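You operate a simulated robot arm through the tools that you are given. There is no shell and no other tool.

The job below is to be done with a simulated robot arm. You get a single attempt, and the scene is never put back.

JOB
Lay the glass plate from the black block on the brown tin and warm it till the glass mists.
Fine: slider at 60; the tin stays on pad 2; switch that pad off once the mist shows.

Only the result counts: the job must be done as asked and must still hold three seconds after the hand-in. Knocking over, shifting, dropping, spilling or breaking anything else fails it.

ROBOT AND FRAMES
A 7-joint arm with a two-finger parallel gripper, fixed in place. Base frame: the origin is at the foot of the arm, x ahead of it, y to its left, z up. Units: mm, rad, N and s.
Its first joint turns from -2.304 to 2.304 rad. Payload 3.91 kg.
Tool frame: the origin (TCP) lies between the finger pads and is the grasp point; the fingertips stand 30 mm ahead of it; z points along the fingers, y is the line along which they close. Largest opening 110 mm; finger width 20, thickness 10; the body of the gripper, 48 by 112 mm, starts 55 mm behind the TCP.
Orientation is told as [roll, pitch, yaw] about the base's x, y, z axes, in that order, counted from this pose: with the fingers straight down and closing along the base's y, the tool's x points along the base's -x, its y along +y and its z along -z.

CONTROLS
- The arm moves only by the tool drive_tool. Its argument "commands" is a list of rows, each an object (a shift or turn left out is 0, a gripper value left out holds the last) with "claw": the gripper command, from -1 (fully open) to 1 (shut), values between in proportion; "travel": the shift along the tool's x, y, z in units of 250 mm (1.0 is 250 mm), a list of three; "rot": the turn, a rotation vector about the tool's x, y, z in units of 120 degrees (1.0 is 120 degrees), a list of three. In form: [{"claw": claw, "travel": [dx, dy, dz], "rot": [ax, ay, az]}, ...]. A call has 1 to 20 rows; each row is the pose to reach, as a shift and turn from the pose commanded when the call began, along the tool's axes at that moment. A call with a number of a shift or a turn outside -1 to 1 is refused whole. Each row takes 0.2 s and may step no farther than 50 mm and 0.15 rad from the row before; otherwise, or with a gripper value out of range, the whole call is refused. Where a pose cannot be reached the arm comes as near as it can. A force on the tool above 40 N (or 10 N above the force at the start of the call, whichever is more), or a blocked arm, ends the call early, and 0.2 s more pass. The fingers move at their own pace (about 108 mm/s each) and stop on an object; they squeeze with about 41 N. The grip force told is the motor's: it shows also when the fingers shut on nothing. Time passes only in rows, and 0.2 s behind the last, so rows that repeat a pose let the fingers close. The reply holds the time, the measured pose of the TCP, the force on the tool along the base axes, the opening and the grip force, in the units named above and with some noise, with the torque about the TCP (base axes, N m) and any sound that the robot's microphone picked up.
- Cameras (640 x 400 px; columns grow to the right, rows downward): "scene" is fixed at [401.9, 649.7, 1591.9]; the picture's right is [-1.00, -0.08, 0.00], its down [-0.07, 0.96, -0.29] and it looks along [0.02, -0.29, -0.96] (base axes); focal length 214 px, centre (320, 200). "wrist" rides on the gripper at [72, 17, -103] in the tool frame; the picture's right is [-0.23, 0.97, 0.00], its down [-0.76, -0.18, -0.62] and it looks along [-0.61, -0.14, 0.78] (tool axes); focal length 222 px, centre (320, 200). There is no depth. A picture from a camera that has moved, and an enlarged one, comes with that camera's place and axes in the base frame and with its lens.
- camera(camera): a new picture of that camera. The clock stands still meanwhile.
- close_up(camera, box): a new picture of the part [left, top, right, bottom] of that camera's present view, enlarged. The clock stands still meanwhile.
- close_job(): hands the job in; it is judged then, once.

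Nothing tells you positions but the pictures and the camera data. Unless the task says otherwise, let go and move clear before handing in.

The tools are called after ">>>" as name(argument=value, ...) on one line, values as JSON. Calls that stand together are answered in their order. drive_tool: Moves the arm, as the interface text tells. Its arguments: {"type":"object","properties":{"commands":{"type":"array"}},"required":["commands"]} The other tools are called the same way: camera (camera) takes a picture; close_up (camera, box) takes an enlarged picture of a part of a camera's view; close_job () hands the job in.

At the start:

```text
time: 0.0
tcp_pos: [321.3, 388.1, 1185.9]
tcp_rot: [-0.001, 0.001, -0.001]
ft_force: [-0.8, -0.5, 0.0]
ft_torque: [0.01, -0.03, -0.01]
finger_gap: 110.0
grasp_force: 0.0
```

scene: 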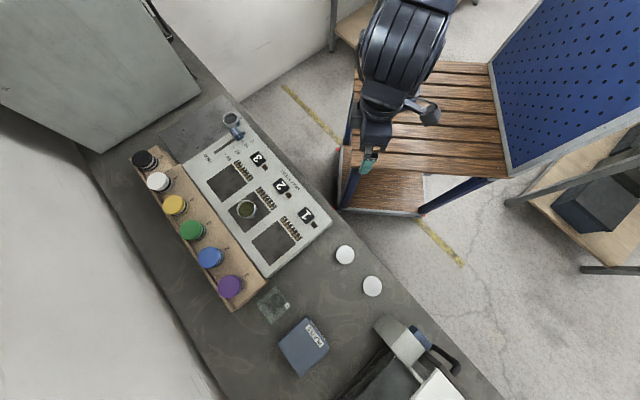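
wrist: 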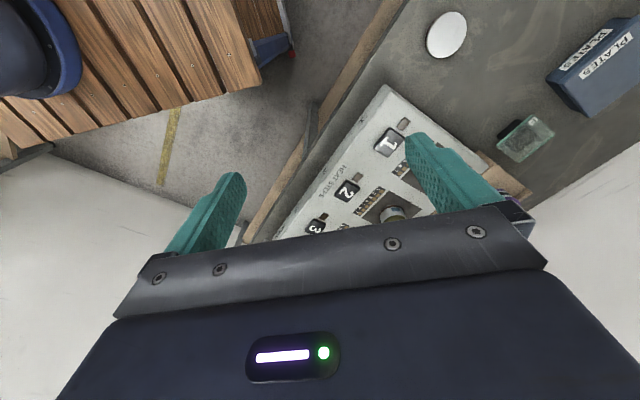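

I see a bench with a three-pad hot plate, a row of coloured jars, a glass plate on a black block, and a tin on pad 2. First I'll look closer at each of them before moving.

>>> close_up(camera="scene", box=[180, 100, 340, 200])

>>> close_up(camera="scene", box=[220, 180, 340, 255])

>>> close_up(camera="scene", box=[220, 260, 340, 335])

>>> close_up(camera="scene", box=[120, 90, 280, 190])

>>> close_up(camera="wrist", box=[280, 80, 600, 280])

```text
4.00 times, centred on (260, 150) of scene
camera zoom: at [401.9, 649.7, 1591.9], right [-1.0, -0.08, 0.0], down [-0.07, 0.96, -0.29], along [0.02, -0.29, -0.96], focal length 858 px, centre (560, 400)
```

zoom: 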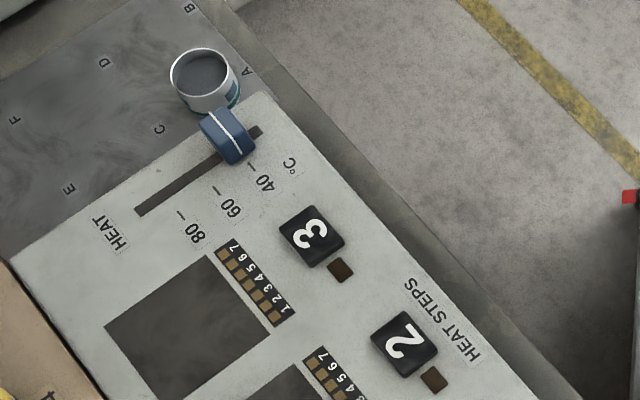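

```text
5.33 times, centred on (280, 218) of scene
camera zoom: at [401.9, 649.7, 1591.9], right [-1.0, -0.08, 0.0], down [-0.07, 0.96, -0.29], along [0.02, -0.29, -0.96], focal length 1144 px, centre (533, 107)
```

zoom: 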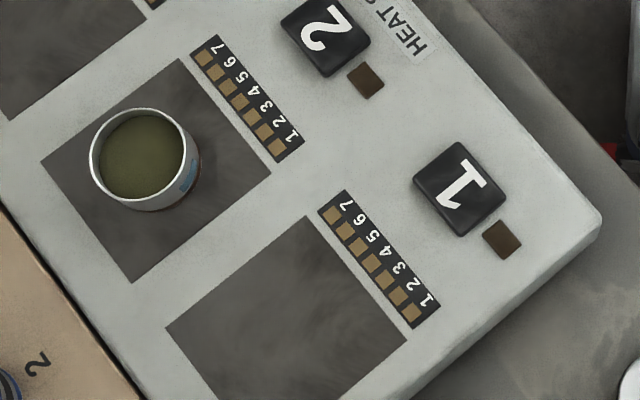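

```text
5.33 times, centred on (280, 298) of scene
camera zoom: at [401.9, 649.7, 1591.9], right [-1.0, -0.08, 0.0], down [-0.07, 0.96, -0.29], along [0.02, -0.29, -0.96], focal length 1144 px, centre (533, -320)
```

zoom: 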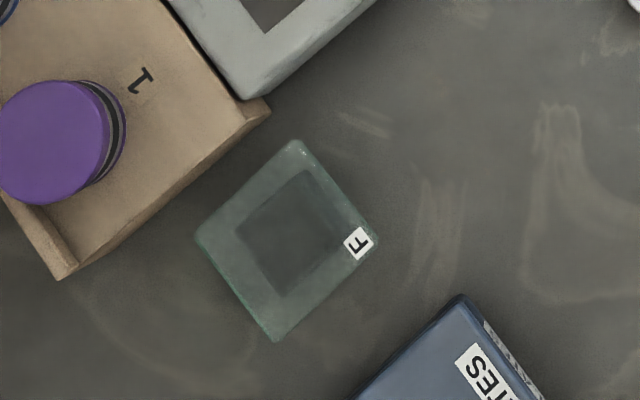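

```text
4.00 times, centred on (200, 140) of scene
camera zoom: at [401.9, 649.7, 1591.9], right [-1.0, -0.08, 0.0], down [-0.07, 0.96, -0.29], along [0.02, -0.29, -0.96], focal length 858 px, centre (800, 440)
```

zoom: 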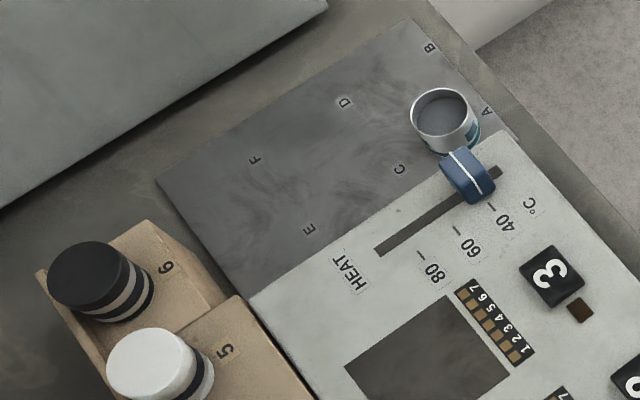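

```text
2.00 times, centred on (440, 180) of wrist
camera zoom: at [249.1, 406.2, 1290.8], right [0.23, 0.97, 0.0], down [0.76, -0.18, 0.62], along [0.61, -0.14, -0.78], focal length 444 px, centre (80, 240)
```

zoom: 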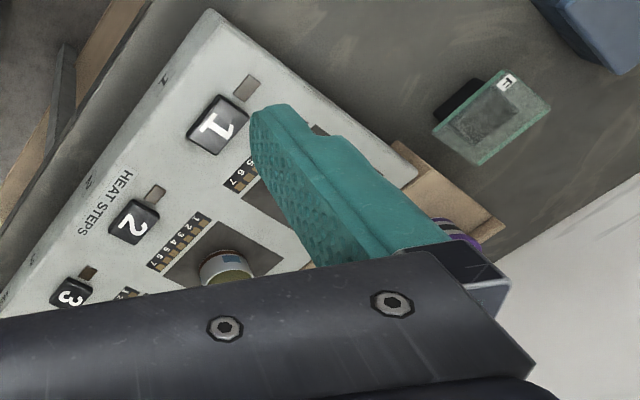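

The panel sits turned about 45° to the base, with key 1 near (460, 495), the tin on pad 2 near (660, 497), the slider near (746, 208), and the glass near (528, 775). I'll first bring the wrist camera towards the slider, turning the tool by 45°.

>>> drive_tool(commands=[{"claw": -1, "travel": [-0.14, -0.038, 0.04], "rot": [0, 0, 0.0536]}, {"travel": [-0.28, -0.077, 0.08], "rot": [0, 0, 0.1071]}, {"travel": [-0.42, -0.115, 0.12], "rot": [0, 0, 0.1607]}, {"travel": [-0.56, -0.153, 0.16], "rot": [0, 0, 0.2143]}, {"travel": [-0.7, -0.191, 0.2], "rot": [0, 0, 0.2679]}, {"travel": [-0.84, -0.23, 0.24], "rot": [0, 0, 0.3214]}, {"travel": [-0.98, -0.268, 0.28], "rot": [0, 0, 0.375]}])

>>> camera(camera="wrist")

>>> camera(camera="scene")

```text
time: 1.6
tcp_pos: [565.1, 320.3, 1116.7]
tcp_rot: [0.003, 0.001, -0.785]
ft_force: [-0.1, -0.4, 0.2]
ft_torque: [-0.01, -0.03, 0.01]
finger_gap: 109.8
grasp_force: 0.0
```

```text
taken
camera wrist: at [526.8, 384.5, 1220.9], right [0.85, 0.53, 0.0], down [0.41, -0.66, 0.62], along [0.33, -0.53, -0.78], focal length 222 px, centre (320, 200)
```

wrist: 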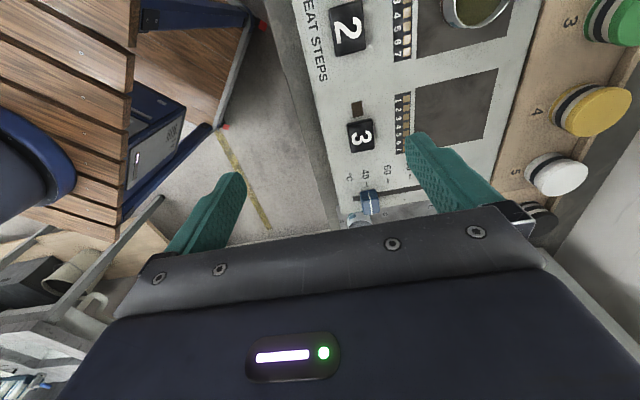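

```text
taken
```

scene: 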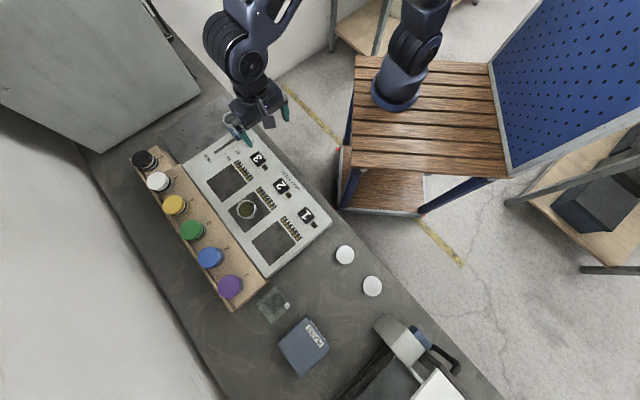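

The wrist camera looks towards the grasp point, and keys 2 and 3, the slider and part of the tin are in view. I'll enlarge this view to fix heights before moving on.

>>> close_up(camera="wrist", box=[320, 120, 480, 220])

>>> close_up(camera="wrist", box=[300, 0, 540, 150])

>>> close_up(camera="scene", box=[200, 90, 360, 190])

```text
4.00 times, centred on (400, 170) of wrist
camera zoom: at [526.8, 384.5, 1220.9], right [0.85, 0.53, 0.0], down [0.41, -0.66, 0.62], along [0.33, -0.53, -0.78], focal length 888 px, centre (0, 320)
```

zoom: 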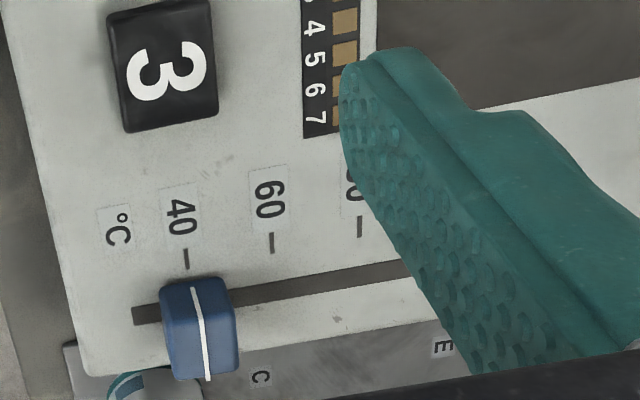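

```text
2.67 times, centred on (420, 75) of wrist
camera zoom: at [526.8, 384.5, 1220.9], right [0.85, 0.53, 0.0], down [0.41, -0.66, 0.62], along [0.33, -0.53, -0.78], focal length 592 px, centre (53, 533)
```

zoom: 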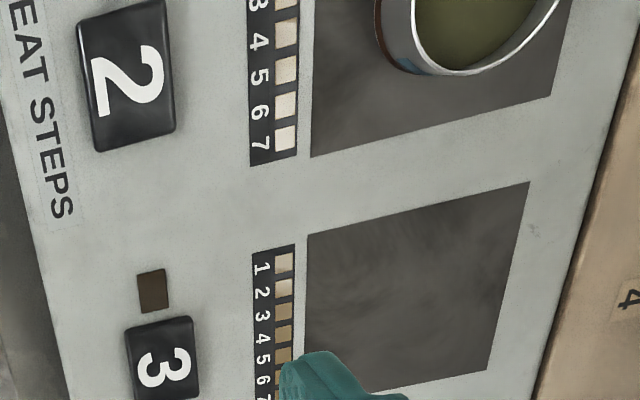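

```text
4.00 times, centred on (280, 140) of scene
camera zoom: at [401.9, 649.7, 1591.9], right [-1.0, -0.08, 0.0], down [-0.07, 0.96, -0.29], along [0.02, -0.29, -0.96], focal length 858 px, centre (480, 440)
```

zoom: 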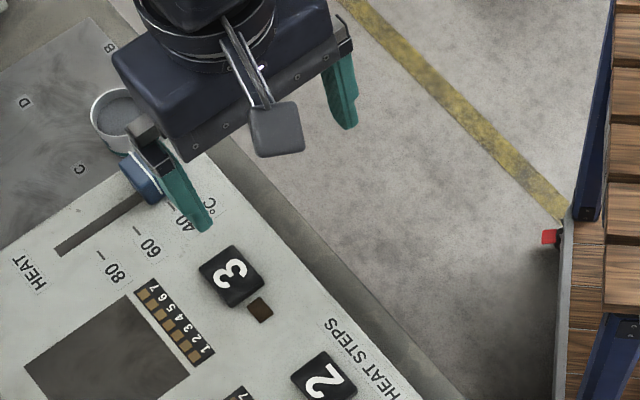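

Key 3's top comes out near (657, 298, 879), the slider knob near (740, 214) with its top at about 907, and the scale marks are 40 mm apart along the outward 45° direction. I'll move above the knob with the fingers open and look again.

>>> drive_tool(commands=[{"claw": -1, "travel": [-0.129, 0.032, 0.088]}, {"travel": [-0.257, 0.065, 0.176]}, {"travel": [-0.386, 0.097, 0.264]}, {"travel": [-0.515, 0.129, 0.351]}, {"travel": [-0.643, 0.162, 0.439]}, {"travel": [-0.772, 0.194, 0.527]}])

>>> camera(camera="wrist")

>>> close_up(camera="scene", box=[180, 90, 340, 190])

```text
time: 3.0
tcp_pos: [736.1, 219.0, 984.1]
tcp_rot: [0.0, -0.001, -0.786]
ft_force: [-0.8, -0.6, 0.5]
ft_torque: [0.0, -0.01, 0.0]
finger_gap: 109.8
grasp_force: 0.0
```

```text
taken
camera wrist: at [698.5, 283.5, 1089.3], right [0.85, 0.53, 0.0], down [0.41, -0.66, 0.62], along [0.33, -0.53, -0.78], focal length 222 px, centre (320, 200)
```

wrist: 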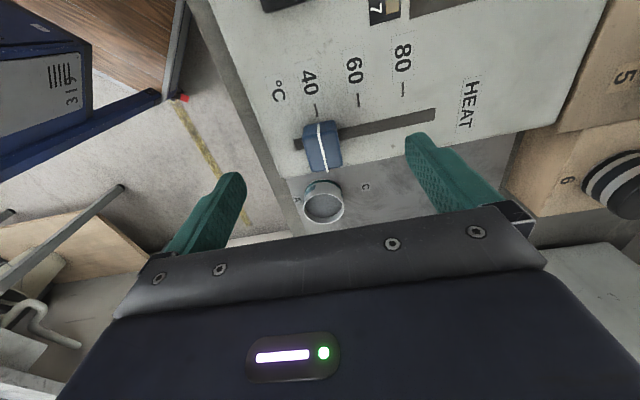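

```text
4.00 times, centred on (260, 140) of scene
camera zoom: at [401.9, 649.7, 1591.9], right [-1.0, -0.08, 0.0], down [-0.07, 0.96, -0.29], along [0.02, -0.29, -0.96], focal length 858 px, centre (560, 440)
```

zoom: 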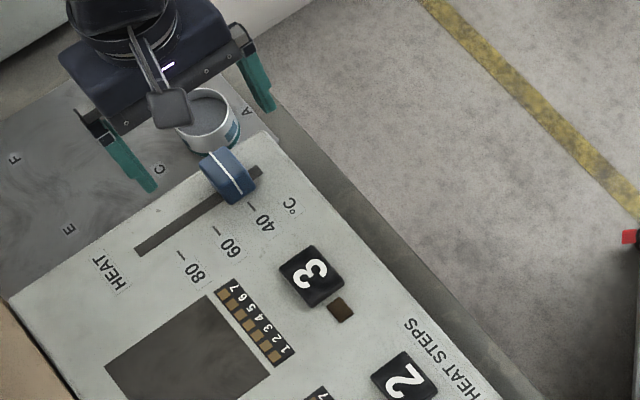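

>>> close_up(camera="wrist", box=[240, 40, 480, 240])

```text
2.00 times, centred on (360, 140) of wrist
camera zoom: at [698.5, 283.5, 1089.3], right [0.85, 0.53, 0.0], down [0.41, -0.66, 0.62], along [0.33, -0.53, -0.78], focal length 444 px, centre (240, 320)
```

zoom: 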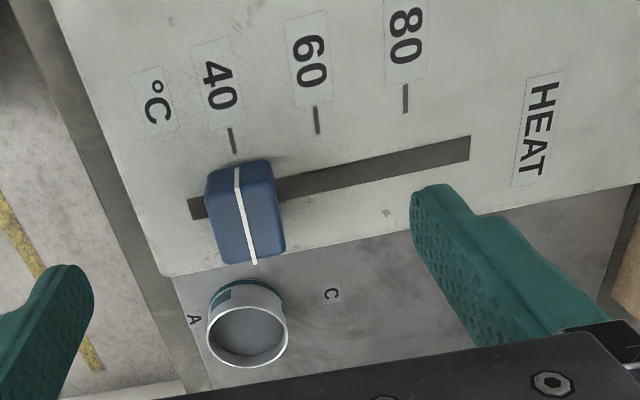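

The knob spans roughly 364–402 mm along the panel and stands at 40; mark 60 is about 39 mm farther out. I'll lower the open fingers on either side of the knob and check before closing.

>>> drive_tool(commands=[{"claw": -1, "travel": [-0.033, 0.0, 0.07]}, {"travel": [-0.066, 0.0, 0.14]}, {"travel": [-0.066, 0.0, 0.21]}, {"travel": [-0.066, 0.0, 0.28]}])

>>> camera(camera="wrist")

>>> close_up(camera="scene", box=[200, 90, 280, 140])

```text
time: 4.0
tcp_pos: [747.6, 205.5, 912.9]
tcp_rot: [0.0, 0.0, -0.785]
ft_force: [-0.2, 0.6, 0.8]
ft_torque: [0.02, 0.0, 0.0]
finger_gap: 109.8
grasp_force: 0.0
```

```text
taken
camera wrist: at [709.4, 271.4, 1018.9], right [0.85, 0.53, 0.0], down [0.41, -0.66, 0.62], along [0.33, -0.53, -0.78], focal length 222 px, centre (320, 200)
```

wrist: 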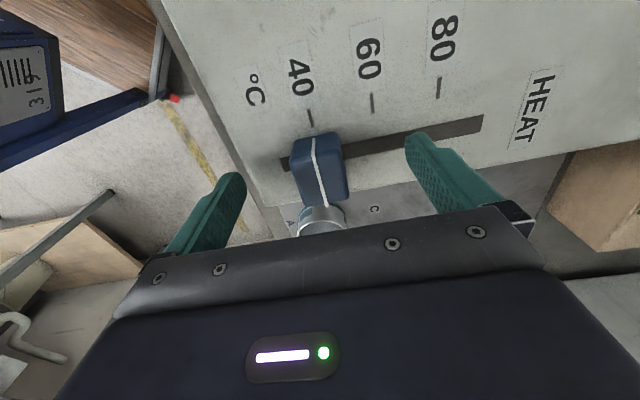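

```text
8.00 times, centred on (240, 115) of scene
camera zoom: at [401.9, 649.7, 1591.9], right [-1.0, -0.08, 0.0], down [-0.07, 0.96, -0.29], along [0.02, -0.29, -0.96], focal length 1716 px, centre (960, 880)
```

zoom: 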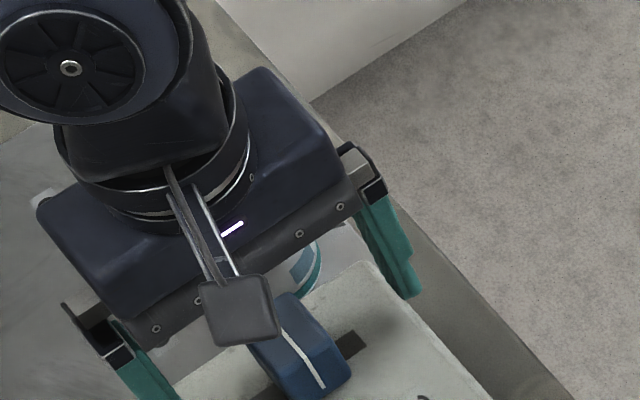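

The fingers straddle the knob with nothing touching. I'll close on it now.

>>> drive_tool(commands=[{"claw": 1, "travel": [0, 0, 0]}, {"claw": 1, "travel": [0, 0, 0]}, {"claw": 1, "travel": [0, 0, 0]}, {"claw": 1, "travel": [0, 0, 0]}])

>>> close_up(camera="wrist", box=[240, 0, 480, 220])

```text
time: 5.0
tcp_pos: [747.8, 207.4, 914.2]
tcp_rot: [0.0, 0.0, -0.785]
ft_force: [-0.4, -0.5, -2.5]
ft_torque: [0.01, 0.0, 0.01]
finger_gap: 31.1
grasp_force: 45.1
```

```text
1.82 times, centred on (360, 110) of wrist
camera zoom: at [709.6, 271.6, 1018.9], right [0.85, 0.53, 0.0], down [0.41, -0.66, 0.62], along [0.33, -0.53, -0.78], focal length 404 px, centre (247, 364)
```

zoom: 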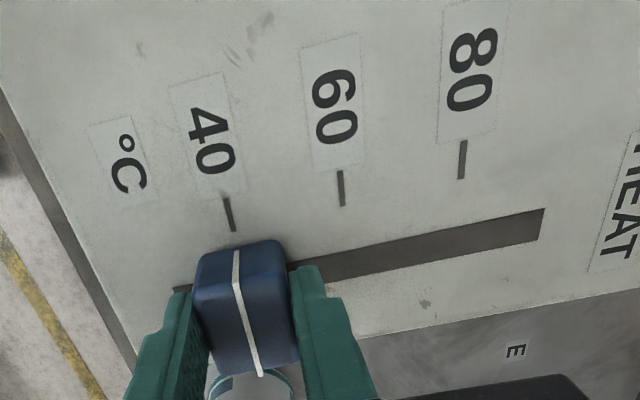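

The knob is gripped and reads 40. I'll draw it about 39.5 mm outward to the 60 mark.

>>> drive_tool(commands=[{"claw": 1, "travel": [0, 0.02, 0]}, {"claw": 1, "travel": [0, 0.05, 0]}, {"claw": 1, "travel": [0, 0.09, 0]}, {"claw": 1, "travel": [0, 0.13, 0]}, {"claw": 1, "travel": [0, 0.158, 0]}, {"claw": 1, "travel": [0, 0.158, 0]}])

>>> close_up(camera="wrist", box=[240, 0, 480, 220])

>>> close_up(camera="scene", box=[180, 90, 340, 190])

```text
time: 6.4
tcp_pos: [777.4, 235.7, 913.2]
tcp_rot: [-0.001, 0.001, -0.786]
ft_force: [0.6, -0.2, -1.5]
ft_torque: [-0.05, -0.15, 0.02]
finger_gap: 31.2
grasp_force: 44.7
```

```text
1.82 times, centred on (360, 110) of wrist
camera zoom: at [737.8, 299.9, 1018.9], right [0.85, 0.53, 0.0], down [0.41, -0.66, 0.62], along [0.33, -0.53, -0.78], focal length 404 px, centre (247, 364)
```

zoom: 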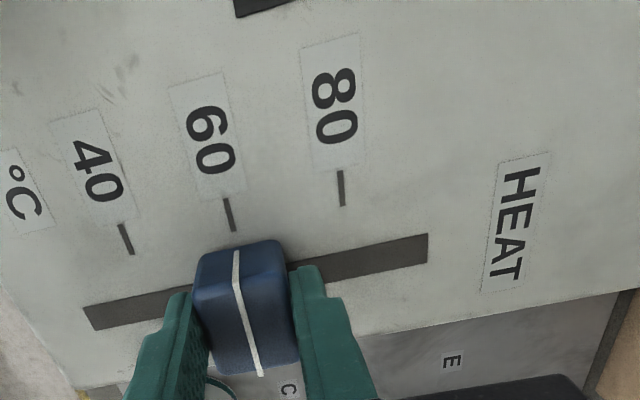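

```text
4.00 times, centred on (260, 140) of scene
camera zoom: at [401.9, 649.7, 1591.9], right [-1.0, -0.08, 0.0], down [-0.07, 0.96, -0.29], along [0.02, -0.29, -0.96], focal length 858 px, centre (560, 440)
```

zoom: 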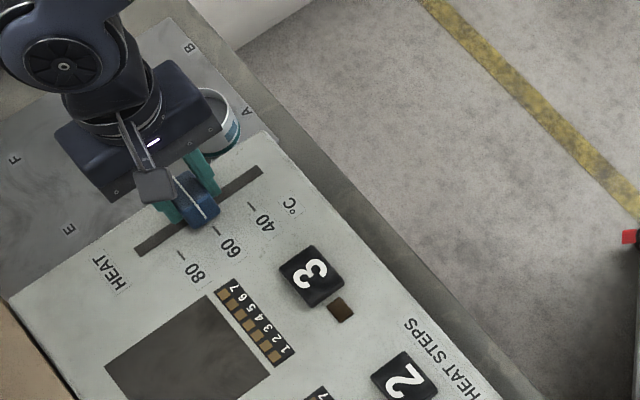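

>>> close_up(camera="wrist", box=[280, 100, 360, 150])

```text
8.00 times, centred on (320, 125) of wrist
camera zoom: at [737.8, 299.9, 1018.9], right [0.85, 0.53, 0.0], down [0.41, -0.66, 0.62], along [0.33, -0.53, -0.78], focal length 1777 px, centre (320, 800)
```

zoom: 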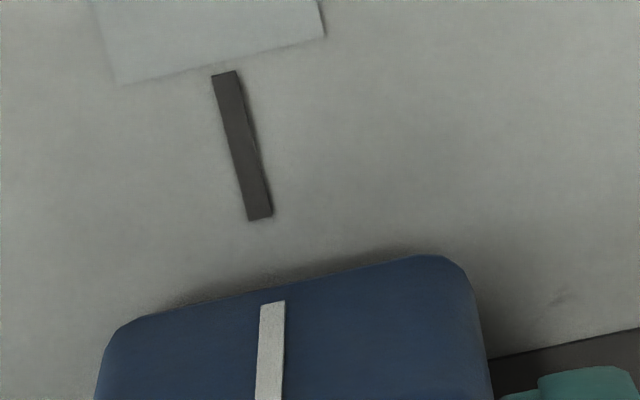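

The knob's white line matches the 60 mark to within half a millimetre. I'll let go and lift straight up.

>>> drive_tool(commands=[{"claw": -1, "travel": [0, 0, 0]}, {"claw": -1, "travel": [0, 0, 0]}, {"claw": -1, "travel": [0, 0, 0]}, {"claw": -1, "travel": [0, 0, -0.1]}, {"claw": -1, "travel": [0, 0, -0.26]}, {"claw": -1, "travel": [0, 0, -0.42]}, {"claw": -1, "travel": [0, 0, -0.58]}])

>>> close_up(camera="wrist", box=[240, 0, 480, 220])

>>> close_up(camera="scene", box=[180, 90, 340, 190])

```text
time: 8.0
tcp_pos: [774.7, 235.2, 1058.9]
tcp_rot: [-0.001, -0.001, -0.785]
ft_force: [0.1, 1.0, -0.6]
ft_torque: [-0.01, 0.04, 0.0]
finger_gap: 110.1
grasp_force: 0.1
```

```text
1.82 times, centred on (360, 110) of wrist
camera zoom: at [736.4, 299.3, 1163.4], right [0.85, 0.53, 0.0], down [0.41, -0.66, 0.62], along [0.33, -0.53, -0.78], focal length 404 px, centre (247, 364)
```

zoom: 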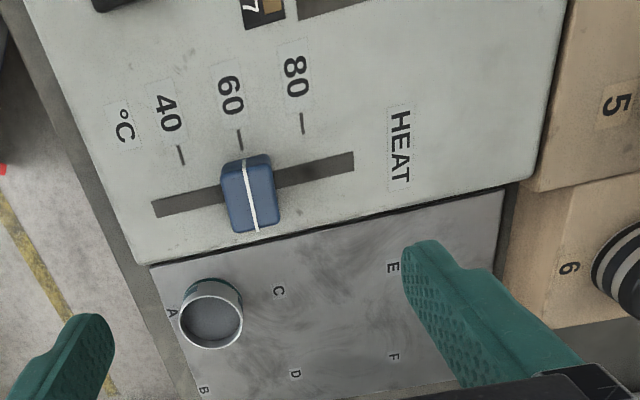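

```text
4.00 times, centred on (260, 140) of scene
camera zoom: at [401.9, 649.7, 1591.9], right [-1.0, -0.08, 0.0], down [-0.07, 0.96, -0.29], along [0.02, -0.29, -0.96], focal length 858 px, centre (560, 440)
```

zoom: 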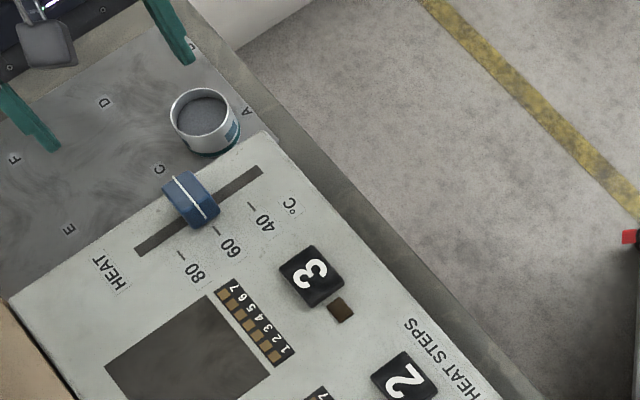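

The slider now stands at 60 and the other tin is untouched. Next I'll travel back along the panel at a safe height, looking at the pad 2 tin on the way.

>>> drive_tool(commands=[{"claw": -1, "travel": [0.1, 0, -0.1]}, {"travel": [0.28, 0, -0.16]}, {"travel": [0.46, 0, -0.16]}, {"travel": [0.64, 0, -0.16]}, {"travel": [0.82, 0, -0.16]}, {"travel": [1.0, 0, -0.16]}])

>>> camera(camera="wrist")

>>> camera(camera="scene")

```text
time: 9.4
tcp_pos: [601.2, 411.2, 1099.4]
tcp_rot: [0.002, 0.0, -0.789]
ft_force: [0.2, -1.0, 0.1]
ft_torque: [0.02, 0.04, 0.0]
finger_gap: 110.2
grasp_force: 0.1
```

```text
taken
camera wrist: at [561.8, 476.3, 1203.6], right [0.85, 0.53, 0.0], down [0.41, -0.66, 0.62], along [0.33, -0.53, -0.78], focal length 222 px, centre (320, 200)
```

wrist: 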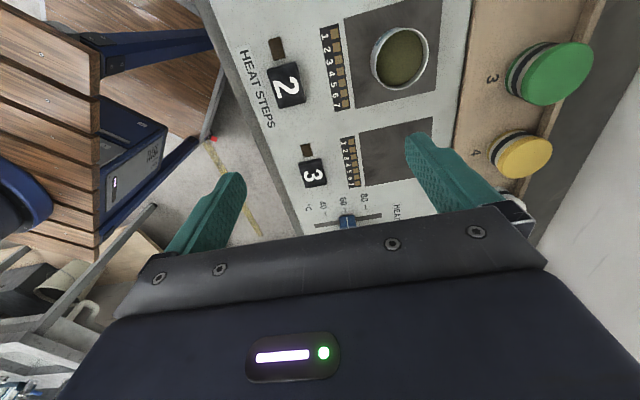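

```text
taken
```

scene: 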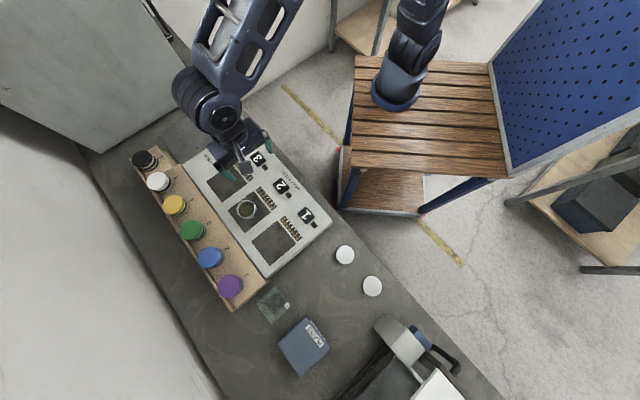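

>>> close_up(camera="wrist", box=[240, 0, 480, 150])

>>> close_up(camera="scene", box=[200, 180, 280, 230])

```text
2.67 times, centred on (360, 75) of wrist
camera zoom: at [561.8, 476.3, 1203.6], right [0.85, 0.53, 0.0], down [0.41, -0.66, 0.62], along [0.33, -0.53, -0.78], focal length 592 px, centre (213, 533)
```

zoom: 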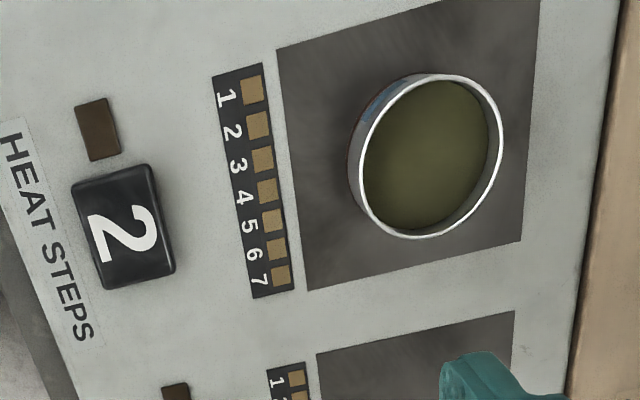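

```text
8.00 times, centred on (240, 205) of scene
camera zoom: at [401.9, 649.7, 1591.9], right [-1.0, -0.08, 0.0], down [-0.07, 0.96, -0.29], along [0.02, -0.29, -0.96], focal length 1716 px, centre (960, 160)
```

zoom: 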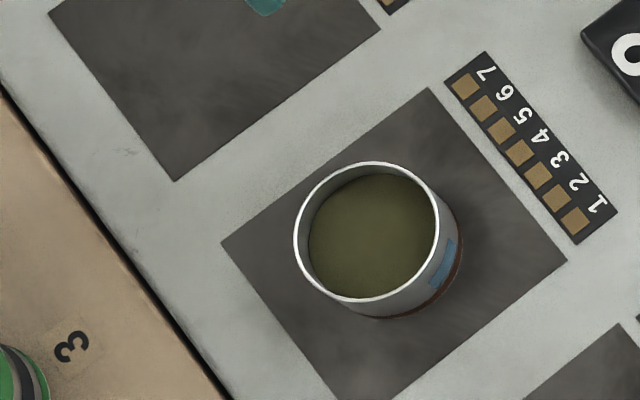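

The tin on pad 2 has a brown ring at its base (the other one has a teal ring), so this is the brown tin, with its rim centred at about 917 mm height. Now I'll go on to the glass plate.

>>> drive_tool(commands=[{"claw": -1, "travel": [0.14, 0.1, 0]}, {"travel": [0.28, 0.2, 0]}, {"travel": [0.42, 0.3, 0]}, {"travel": [0.56, 0.4, 0]}, {"travel": [0.7, 0.5, 0]}, {"travel": [0.84, 0.6, 0]}, {"travel": [0.98, 0.7, 0]}])

>>> camera(camera="wrist")

>>> camera(camera="scene")

```text
time: 11.0
tcp_pos: [549.1, 709.3, 1099.6]
tcp_rot: [0.001, 0.001, -0.784]
ft_force: [0.7, -0.5, 0.4]
ft_torque: [0.03, 0.04, -0.02]
finger_gap: 110.1
grasp_force: 0.0
```

```text
taken
camera wrist: at [511.0, 773.3, 1205.2], right [0.85, 0.53, 0.0], down [0.41, -0.67, 0.62], along [0.33, -0.53, -0.78], focal length 222 px, centre (320, 200)
```

wrist: 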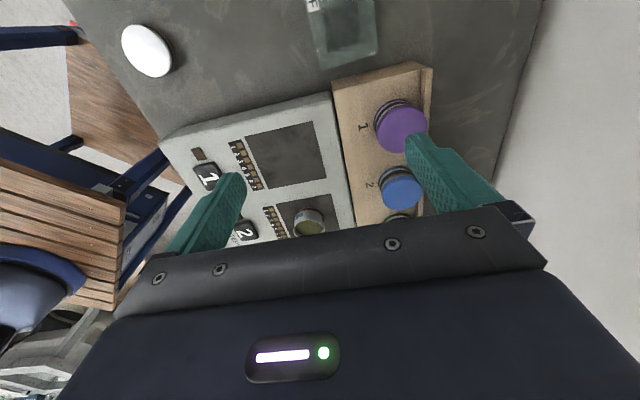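

```text
taken
```

scene: 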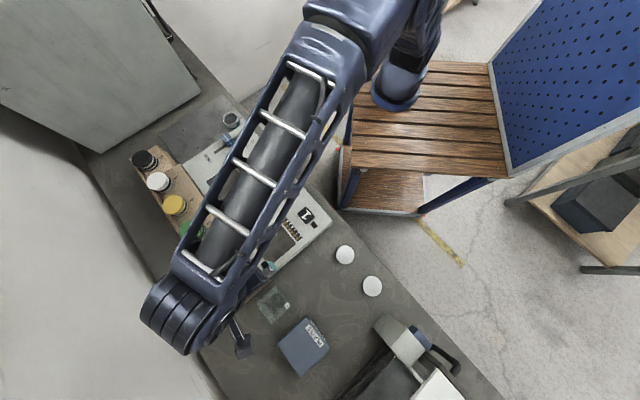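

The plate appears at the top of the wrist view, farther back along the bench. I'll shift a little more so that it comes into the middle of the picture.

>>> drive_tool(commands=[{"claw": -1, "travel": [0.12, 0.05, 0.04]}, {"travel": [0.24, 0.1, 0.08]}, {"travel": [0.34, 0.14, 0.12]}])

>>> camera(camera="wrist")

>>> close_up(camera="wrist", box=[220, 20, 460, 170])

>>> close_up(camera="scene", box=[220, 260, 340, 335])

```text
time: 11.8
tcp_pos: [514.7, 793.6, 1069.5]
tcp_rot: [0.001, 0.0, -0.784]
ft_force: [0.5, 0.1, 0.5]
ft_torque: [0.03, 0.0, -0.03]
finger_gap: 109.9
grasp_force: 0.0
```

```text
taken
camera wrist: at [476.6, 857.9, 1175.0], right [0.85, 0.53, 0.0], down [0.41, -0.66, 0.62], along [0.33, -0.53, -0.78], focal length 222 px, centre (320, 200)
```

wrist: 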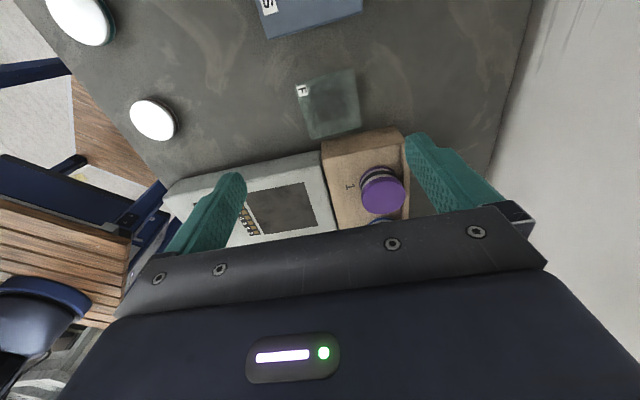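

```text
2.67 times, centred on (340, 95) of wrist
camera zoom: at [476.6, 857.9, 1175.0], right [0.85, 0.53, 0.0], down [0.41, -0.66, 0.62], along [0.33, -0.53, -0.78], focal length 592 px, centre (267, 480)
```

zoom: 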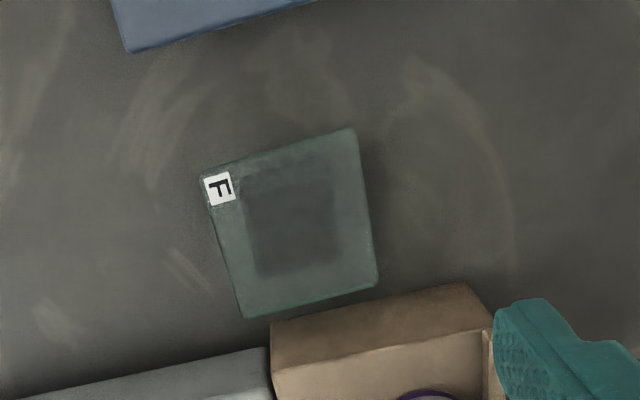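

```text
5.33 times, centred on (280, 298) of scene
camera zoom: at [401.9, 649.7, 1591.9], right [-1.0, -0.08, 0.0], down [-0.07, 0.96, -0.29], along [0.02, -0.29, -0.96], focal length 1144 px, centre (533, -320)
```

zoom: 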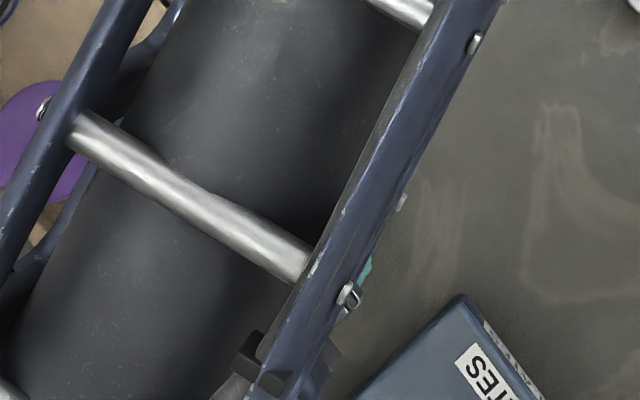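

The plate is an 80 mm square near (540, 784), with its top around 834–838 mm and turned about 2° from the panel. I'll move above it, align and go down partway to check the height.

>>> drive_tool(commands=[{"claw": -1, "travel": [-0.025, 0.01, 0.14], "rot": [0, 0, -0.005]}, {"travel": [-0.05, 0.02, 0.28], "rot": [0, 0, -0.01]}, {"travel": [-0.075, 0.03, 0.42], "rot": [0, 0, -0.015]}, {"travel": [-0.101, 0.04, 0.558], "rot": [0, 0, -0.0183]}])

>>> camera(camera="wrist")

>>> close_up(camera="wrist", box=[200, 50, 440, 200])

>>> camera(camera="scene")

```text
time: 12.8
tcp_pos: [538.7, 782.8, 928.9]
tcp_rot: [-0.001, 0.0, -0.747]
ft_force: [-0.7, -0.4, 1.1]
ft_torque: [0.03, -0.01, -0.02]
finger_gap: 110.1
grasp_force: 0.2
```

```text
taken
camera wrist: at [498.3, 845.3, 1034.4], right [0.83, 0.56, 0.0], down [0.44, -0.65, 0.62], along [0.35, -0.52, -0.78], focal length 222 px, centre (320, 200)
```

wrist: 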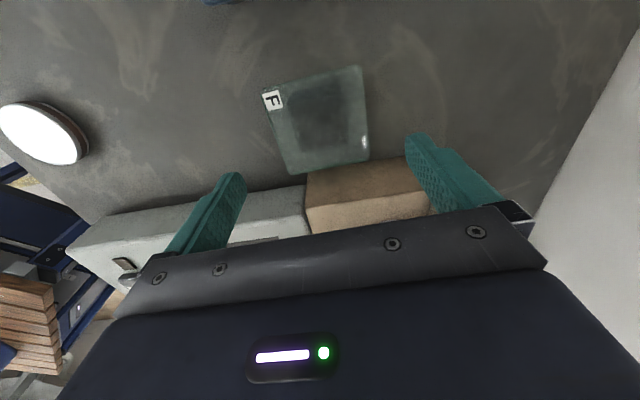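

```text
2.67 times, centred on (320, 125) of wrist
camera zoom: at [498.3, 845.3, 1034.4], right [0.83, 0.56, 0.0], down [0.44, -0.65, 0.62], along [0.35, -0.52, -0.78], focal length 592 px, centre (320, 400)
```

zoom: 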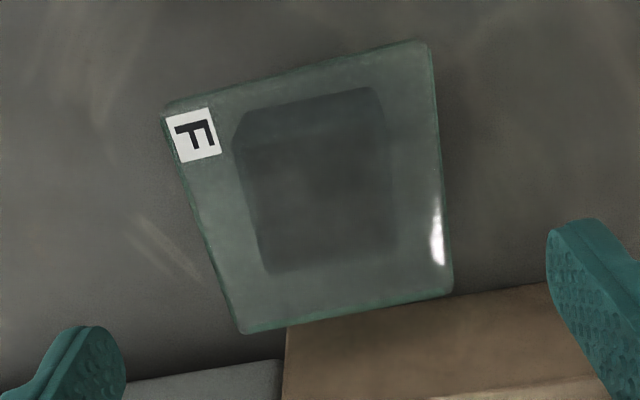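

```text
taken
```

scene: 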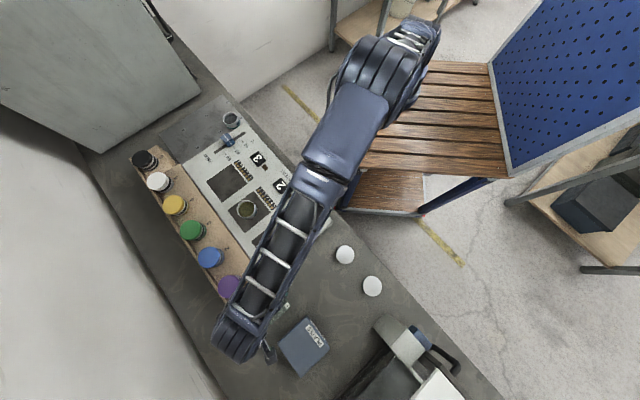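

I'm centred above the plate to within a millimetre; its top lies about 95 mm below the grasp point. I'll go down so the fingertips reach just under the plate's edges.

>>> drive_tool(commands=[{"claw": -1, "travel": [0, 0, 0.1]}, {"travel": [0, 0, 0.19]}, {"travel": [0, 0, 0.26]}, {"travel": [0, 0, 0.308]}])

>>> camera(camera="wrist")

>>> close_up(camera="wrist", box=[160, 80, 480, 280])

```text
time: 13.8
tcp_pos: [540.6, 783.7, 851.6]
tcp_rot: [0.001, 0.0, -0.747]
ft_force: [-0.1, -0.4, 0.6]
ft_torque: [0.0, 0.01, -0.03]
finger_gap: 110.0
grasp_force: 0.1
```

```text
taken
camera wrist: at [498.3, 845.9, 957.6], right [0.83, 0.56, 0.0], down [0.44, -0.65, 0.62], along [0.35, -0.52, -0.78], focal length 222 px, centre (320, 200)
```

wrist: 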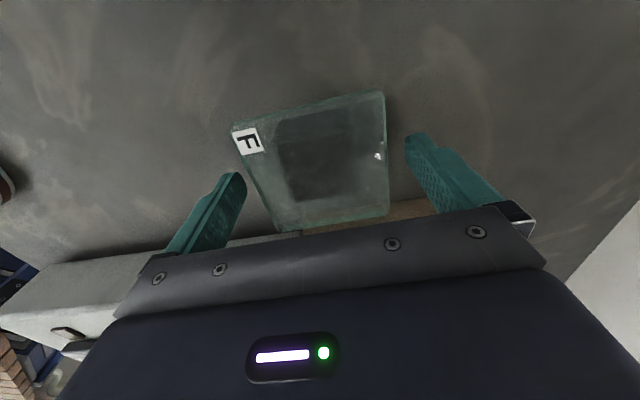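

```text
2.00 times, centred on (320, 180) of wrist
camera zoom: at [498.3, 845.9, 957.6], right [0.83, 0.56, 0.0], down [0.44, -0.65, 0.62], along [0.35, -0.52, -0.78], focal length 444 px, centre (320, 240)
```

zoom: 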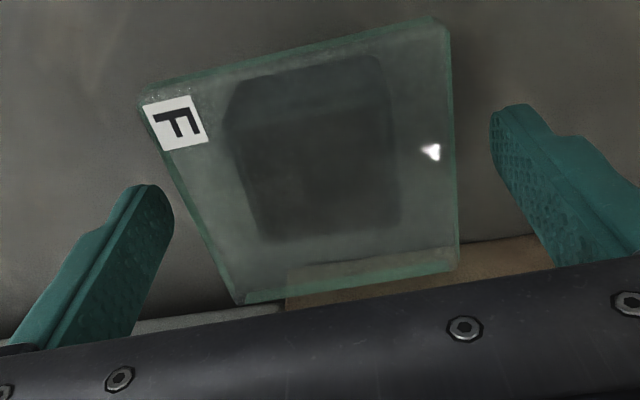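

The fingertips are just below the plate with the block well inside. I'll close partway to about 86 mm to check that the plate is centred between the fingers.

>>> drive_tool(commands=[{"claw": -0.56, "travel": [0, -0.0024, 0]}, {"claw": -0.56, "travel": [0, -0.0024, 0]}])

>>> close_up(camera="wrist", box=[200, 80, 440, 230])

```text
time: 14.4
tcp_pos: [538.1, 783.5, 852.4]
tcp_rot: [0.001, 0.001, -0.747]
ft_force: [0.2, 0.2, -0.2]
ft_torque: [0.01, -0.03, -0.01]
finger_gap: 85.7
grasp_force: 0.1
```

```text
2.67 times, centred on (320, 155) of wrist
camera zoom: at [497.8, 845.6, 957.5], right [0.83, 0.56, 0.0], down [0.44, -0.65, 0.62], along [0.35, -0.52, -0.78], focal length 592 px, centre (320, 320)
```

zoom: 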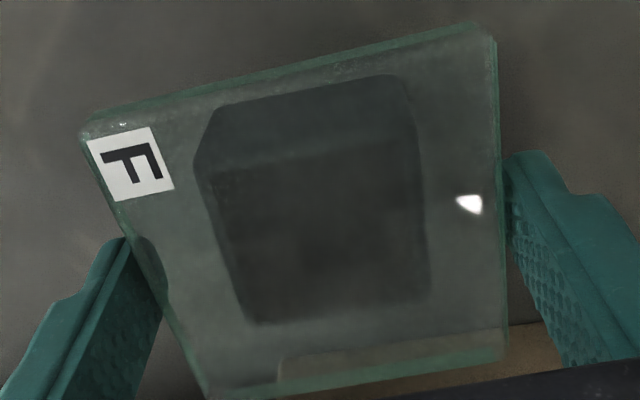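

Both fingers sit close to the plate's edges. I'll close fully and hold.

>>> drive_tool(commands=[{"claw": -0.5, "travel": [0, 0, 0]}, {"claw": 1, "travel": [0, 0, 0]}, {"claw": 1, "travel": [0, 0, 0]}, {"claw": 1, "travel": [0, 0, 0]}])

>>> close_up(camera="wrist", box=[200, 80, 440, 230])

```text
time: 15.4
tcp_pos: [540.1, 781.7, 853.0]
tcp_rot: [0.0, -0.001, -0.747]
ft_force: [-0.3, 1.3, -0.4]
ft_torque: [0.06, 0.07, 0.01]
finger_gap: 79.4
grasp_force: 41.1
```

```text
2.67 times, centred on (320, 155) of wrist
camera zoom: at [497.8, 845.6, 957.6], right [0.83, 0.56, 0.0], down [0.44, -0.65, 0.62], along [0.35, -0.52, -0.78], focal length 592 px, centre (320, 320)
```

zoom: 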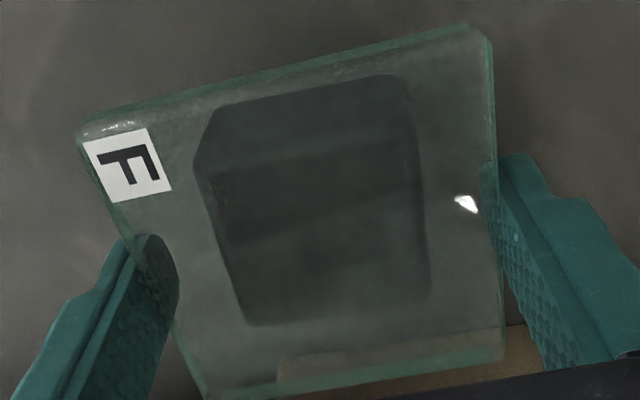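

The plate is held at 79 mm and the block has not moved. I'll lift it gently straight up.

>>> drive_tool(commands=[{"claw": 1, "travel": [0, 0, -0.015]}, {"claw": 1, "travel": [0, 0, -0.05]}, {"claw": 1, "travel": [0, 0, -0.12]}, {"claw": 1, "travel": [0, 0, -0.24]}, {"claw": 1, "travel": [0, 0, -0.38]}, {"claw": 1, "travel": [0, 0, -0.53]}, {"claw": 1, "travel": [0, 0, -0.63]}, {"claw": 1, "travel": [0, 0, -0.67]}])

>>> camera(camera="wrist")

>>> camera(camera="scene")

```text
time: 17.2
tcp_pos: [538.7, 782.5, 1019.9]
tcp_rot: [0.001, 0.0, -0.746]
ft_force: [-0.5, -0.8, -1.0]
ft_torque: [0.01, 0.01, 0.04]
finger_gap: 79.2
grasp_force: 40.9
```

```text
taken
camera wrist: at [498.2, 845.5, 1124.7], right [0.83, 0.56, 0.0], down [0.44, -0.65, 0.62], along [0.35, -0.52, -0.78], focal length 222 px, centre (320, 200)
```

wrist: 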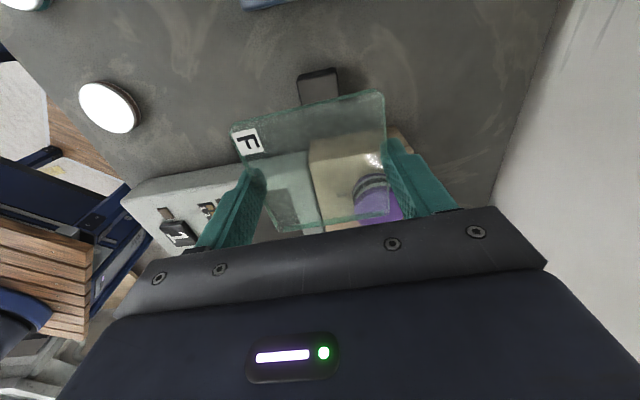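

```text
taken
```

scene: 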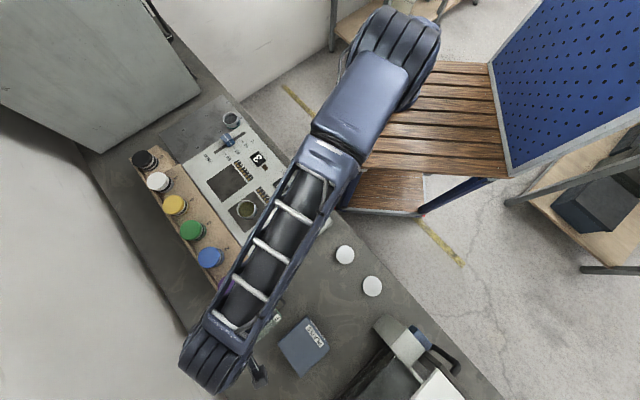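

The plate is held level and the block stayed put. I'll carry it over towards the tin in two stages at this height.

>>> drive_tool(commands=[{"claw": 1, "travel": [-0.05, -0.023, 0]}, {"claw": 1, "travel": [-0.16, -0.075, 0]}, {"claw": 1, "travel": [-0.29, -0.136, 0]}, {"claw": 1, "travel": [-0.42, -0.197, 0]}, {"claw": 1, "travel": [-0.53, -0.249, 0]}, {"claw": 1, "travel": [-0.6, -0.282, 0]}])

>>> drive_tool(commands=[{"claw": 1, "travel": [-0.05, -0.025, 0]}, {"claw": 1, "travel": [-0.15, -0.073, 0]}, {"claw": 1, "travel": [-0.27, -0.132, 0]}, {"claw": 1, "travel": [-0.39, -0.19, 0]}, {"claw": 1, "travel": [-0.47, -0.229, 0]}, {"claw": 1, "travel": [-0.507, -0.247, 0]}])

>>> camera(camera="wrist")

>>> close_up(camera="wrist", box=[200, 50, 440, 250])

>>> close_up(camera="scene", box=[160, 150, 320, 250])

```text
time: 18.6
tcp_pos: [600.6, 628.0, 1021.2]
tcp_rot: [0.0, 0.001, -0.746]
ft_force: [-0.4, 0.0, -1.1]
ft_torque: [-0.04, -0.03, 0.02]
finger_gap: 79.0
grasp_force: 40.4
```

```text
time: 20.0
tcp_pos: [651.1, 499.1, 1019.6]
tcp_rot: [-0.001, 0.0, -0.746]
ft_force: [0.8, -0.7, -1.6]
ft_torque: [-0.01, -0.05, 0.04]
finger_gap: 79.1
grasp_force: 41.0
```

```text
taken
camera wrist: at [611.2, 560.4, 1125.1], right [0.83, 0.56, 0.0], down [0.44, -0.65, 0.62], along [0.35, -0.52, -0.78], focal length 222 px, centre (320, 200)
```

wrist: 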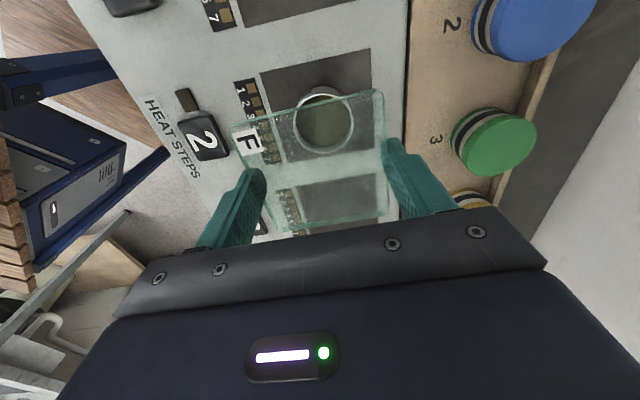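

```text
2.00 times, centred on (320, 150) of wrist
camera zoom: at [611.2, 560.4, 1125.1], right [0.83, 0.56, 0.0], down [0.44, -0.65, 0.62], along [0.35, -0.52, -0.78], focal length 444 px, centre (320, 300)
```

zoom: 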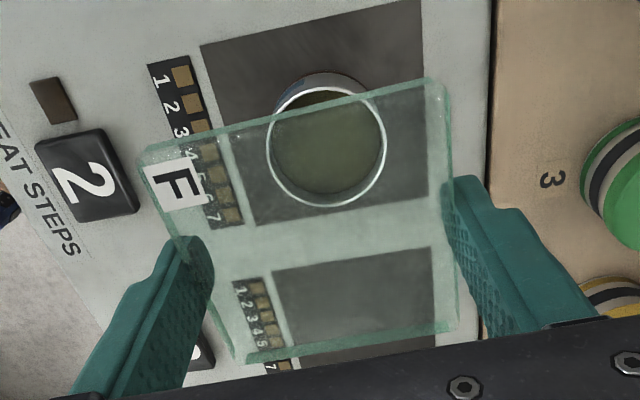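

```text
4.00 times, centred on (240, 200) of scene
camera zoom: at [401.9, 649.7, 1591.9], right [-1.0, -0.08, 0.0], down [-0.07, 0.96, -0.29], along [0.02, -0.29, -0.96], focal length 858 px, centre (640, 200)
```

zoom: 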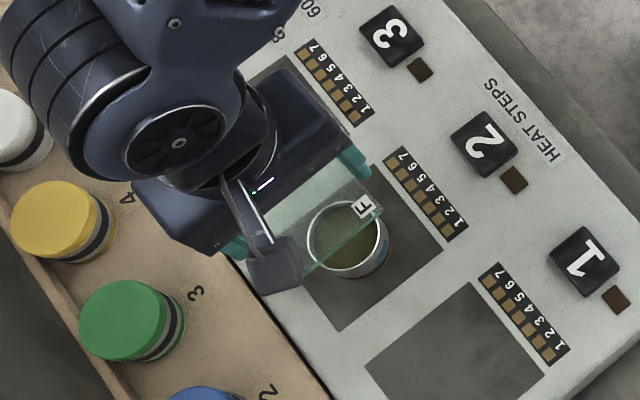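

Through the plate I can see the tin almost centred, about 3 mm off in each direction. I'll correct that and go down to roughly 20 mm above the rim to check again.

>>> drive_tool(commands=[{"claw": 1, "travel": [-0.006, 0.005, 0.06]}, {"claw": 1, "travel": [-0.012, 0.01, 0.15]}, {"claw": 1, "travel": [-0.012, 0.01, 0.23]}, {"claw": 1, "travel": [-0.012, 0.01, 0.276]}, {"claw": 1, "travel": [-0.012, 0.01, 0.276]}])

>>> camera(camera="wrist")

>>> close_up(camera="wrist", box=[200, 60, 440, 260])

>>> close_up(camera="scene", box=[200, 180, 280, 230])

```text
time: 21.2
tcp_pos: [655.5, 496.8, 951.8]
tcp_rot: [0.001, 0.0, -0.748]
ft_force: [-0.7, -0.1, -0.9]
ft_torque: [0.01, 0.02, 0.07]
finger_gap: 79.3
grasp_force: 41.1
```

```text
taken
camera wrist: at [614.7, 559.8, 1055.8], right [0.83, 0.56, 0.0], down [0.44, -0.65, 0.62], along [0.35, -0.52, -0.78], focal length 222 px, centre (320, 200)
```

wrist: 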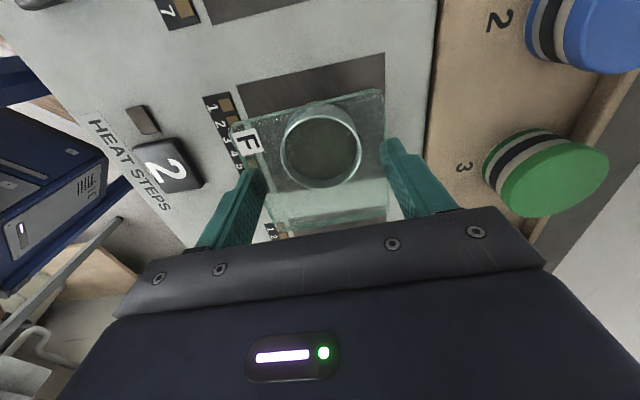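

```text
2.00 times, centred on (320, 160) of wrist
camera zoom: at [614.7, 559.8, 1055.8], right [0.83, 0.56, 0.0], down [0.44, -0.65, 0.62], along [0.35, -0.52, -0.78], focal length 444 px, centre (320, 280)
```

zoom: 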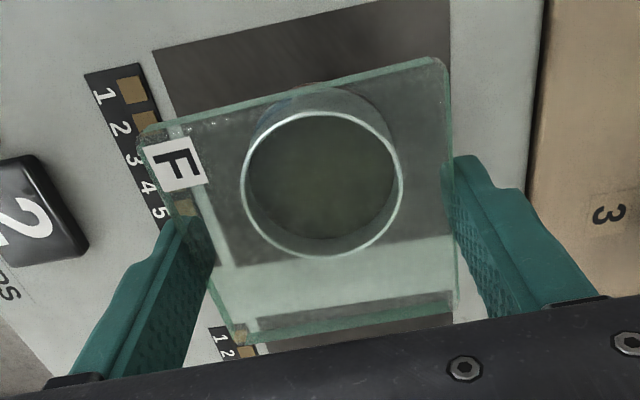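

```text
8.00 times, centred on (240, 205) of scene
camera zoom: at [401.9, 649.7, 1591.9], right [-1.0, -0.08, 0.0], down [-0.07, 0.96, -0.29], along [0.02, -0.29, -0.96], focal length 1716 px, centre (960, 160)
```

zoom: 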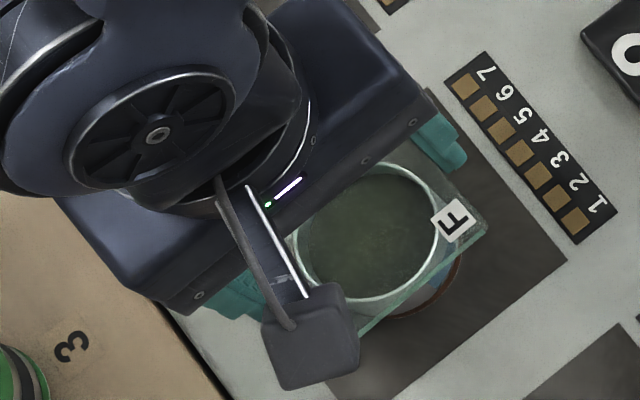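

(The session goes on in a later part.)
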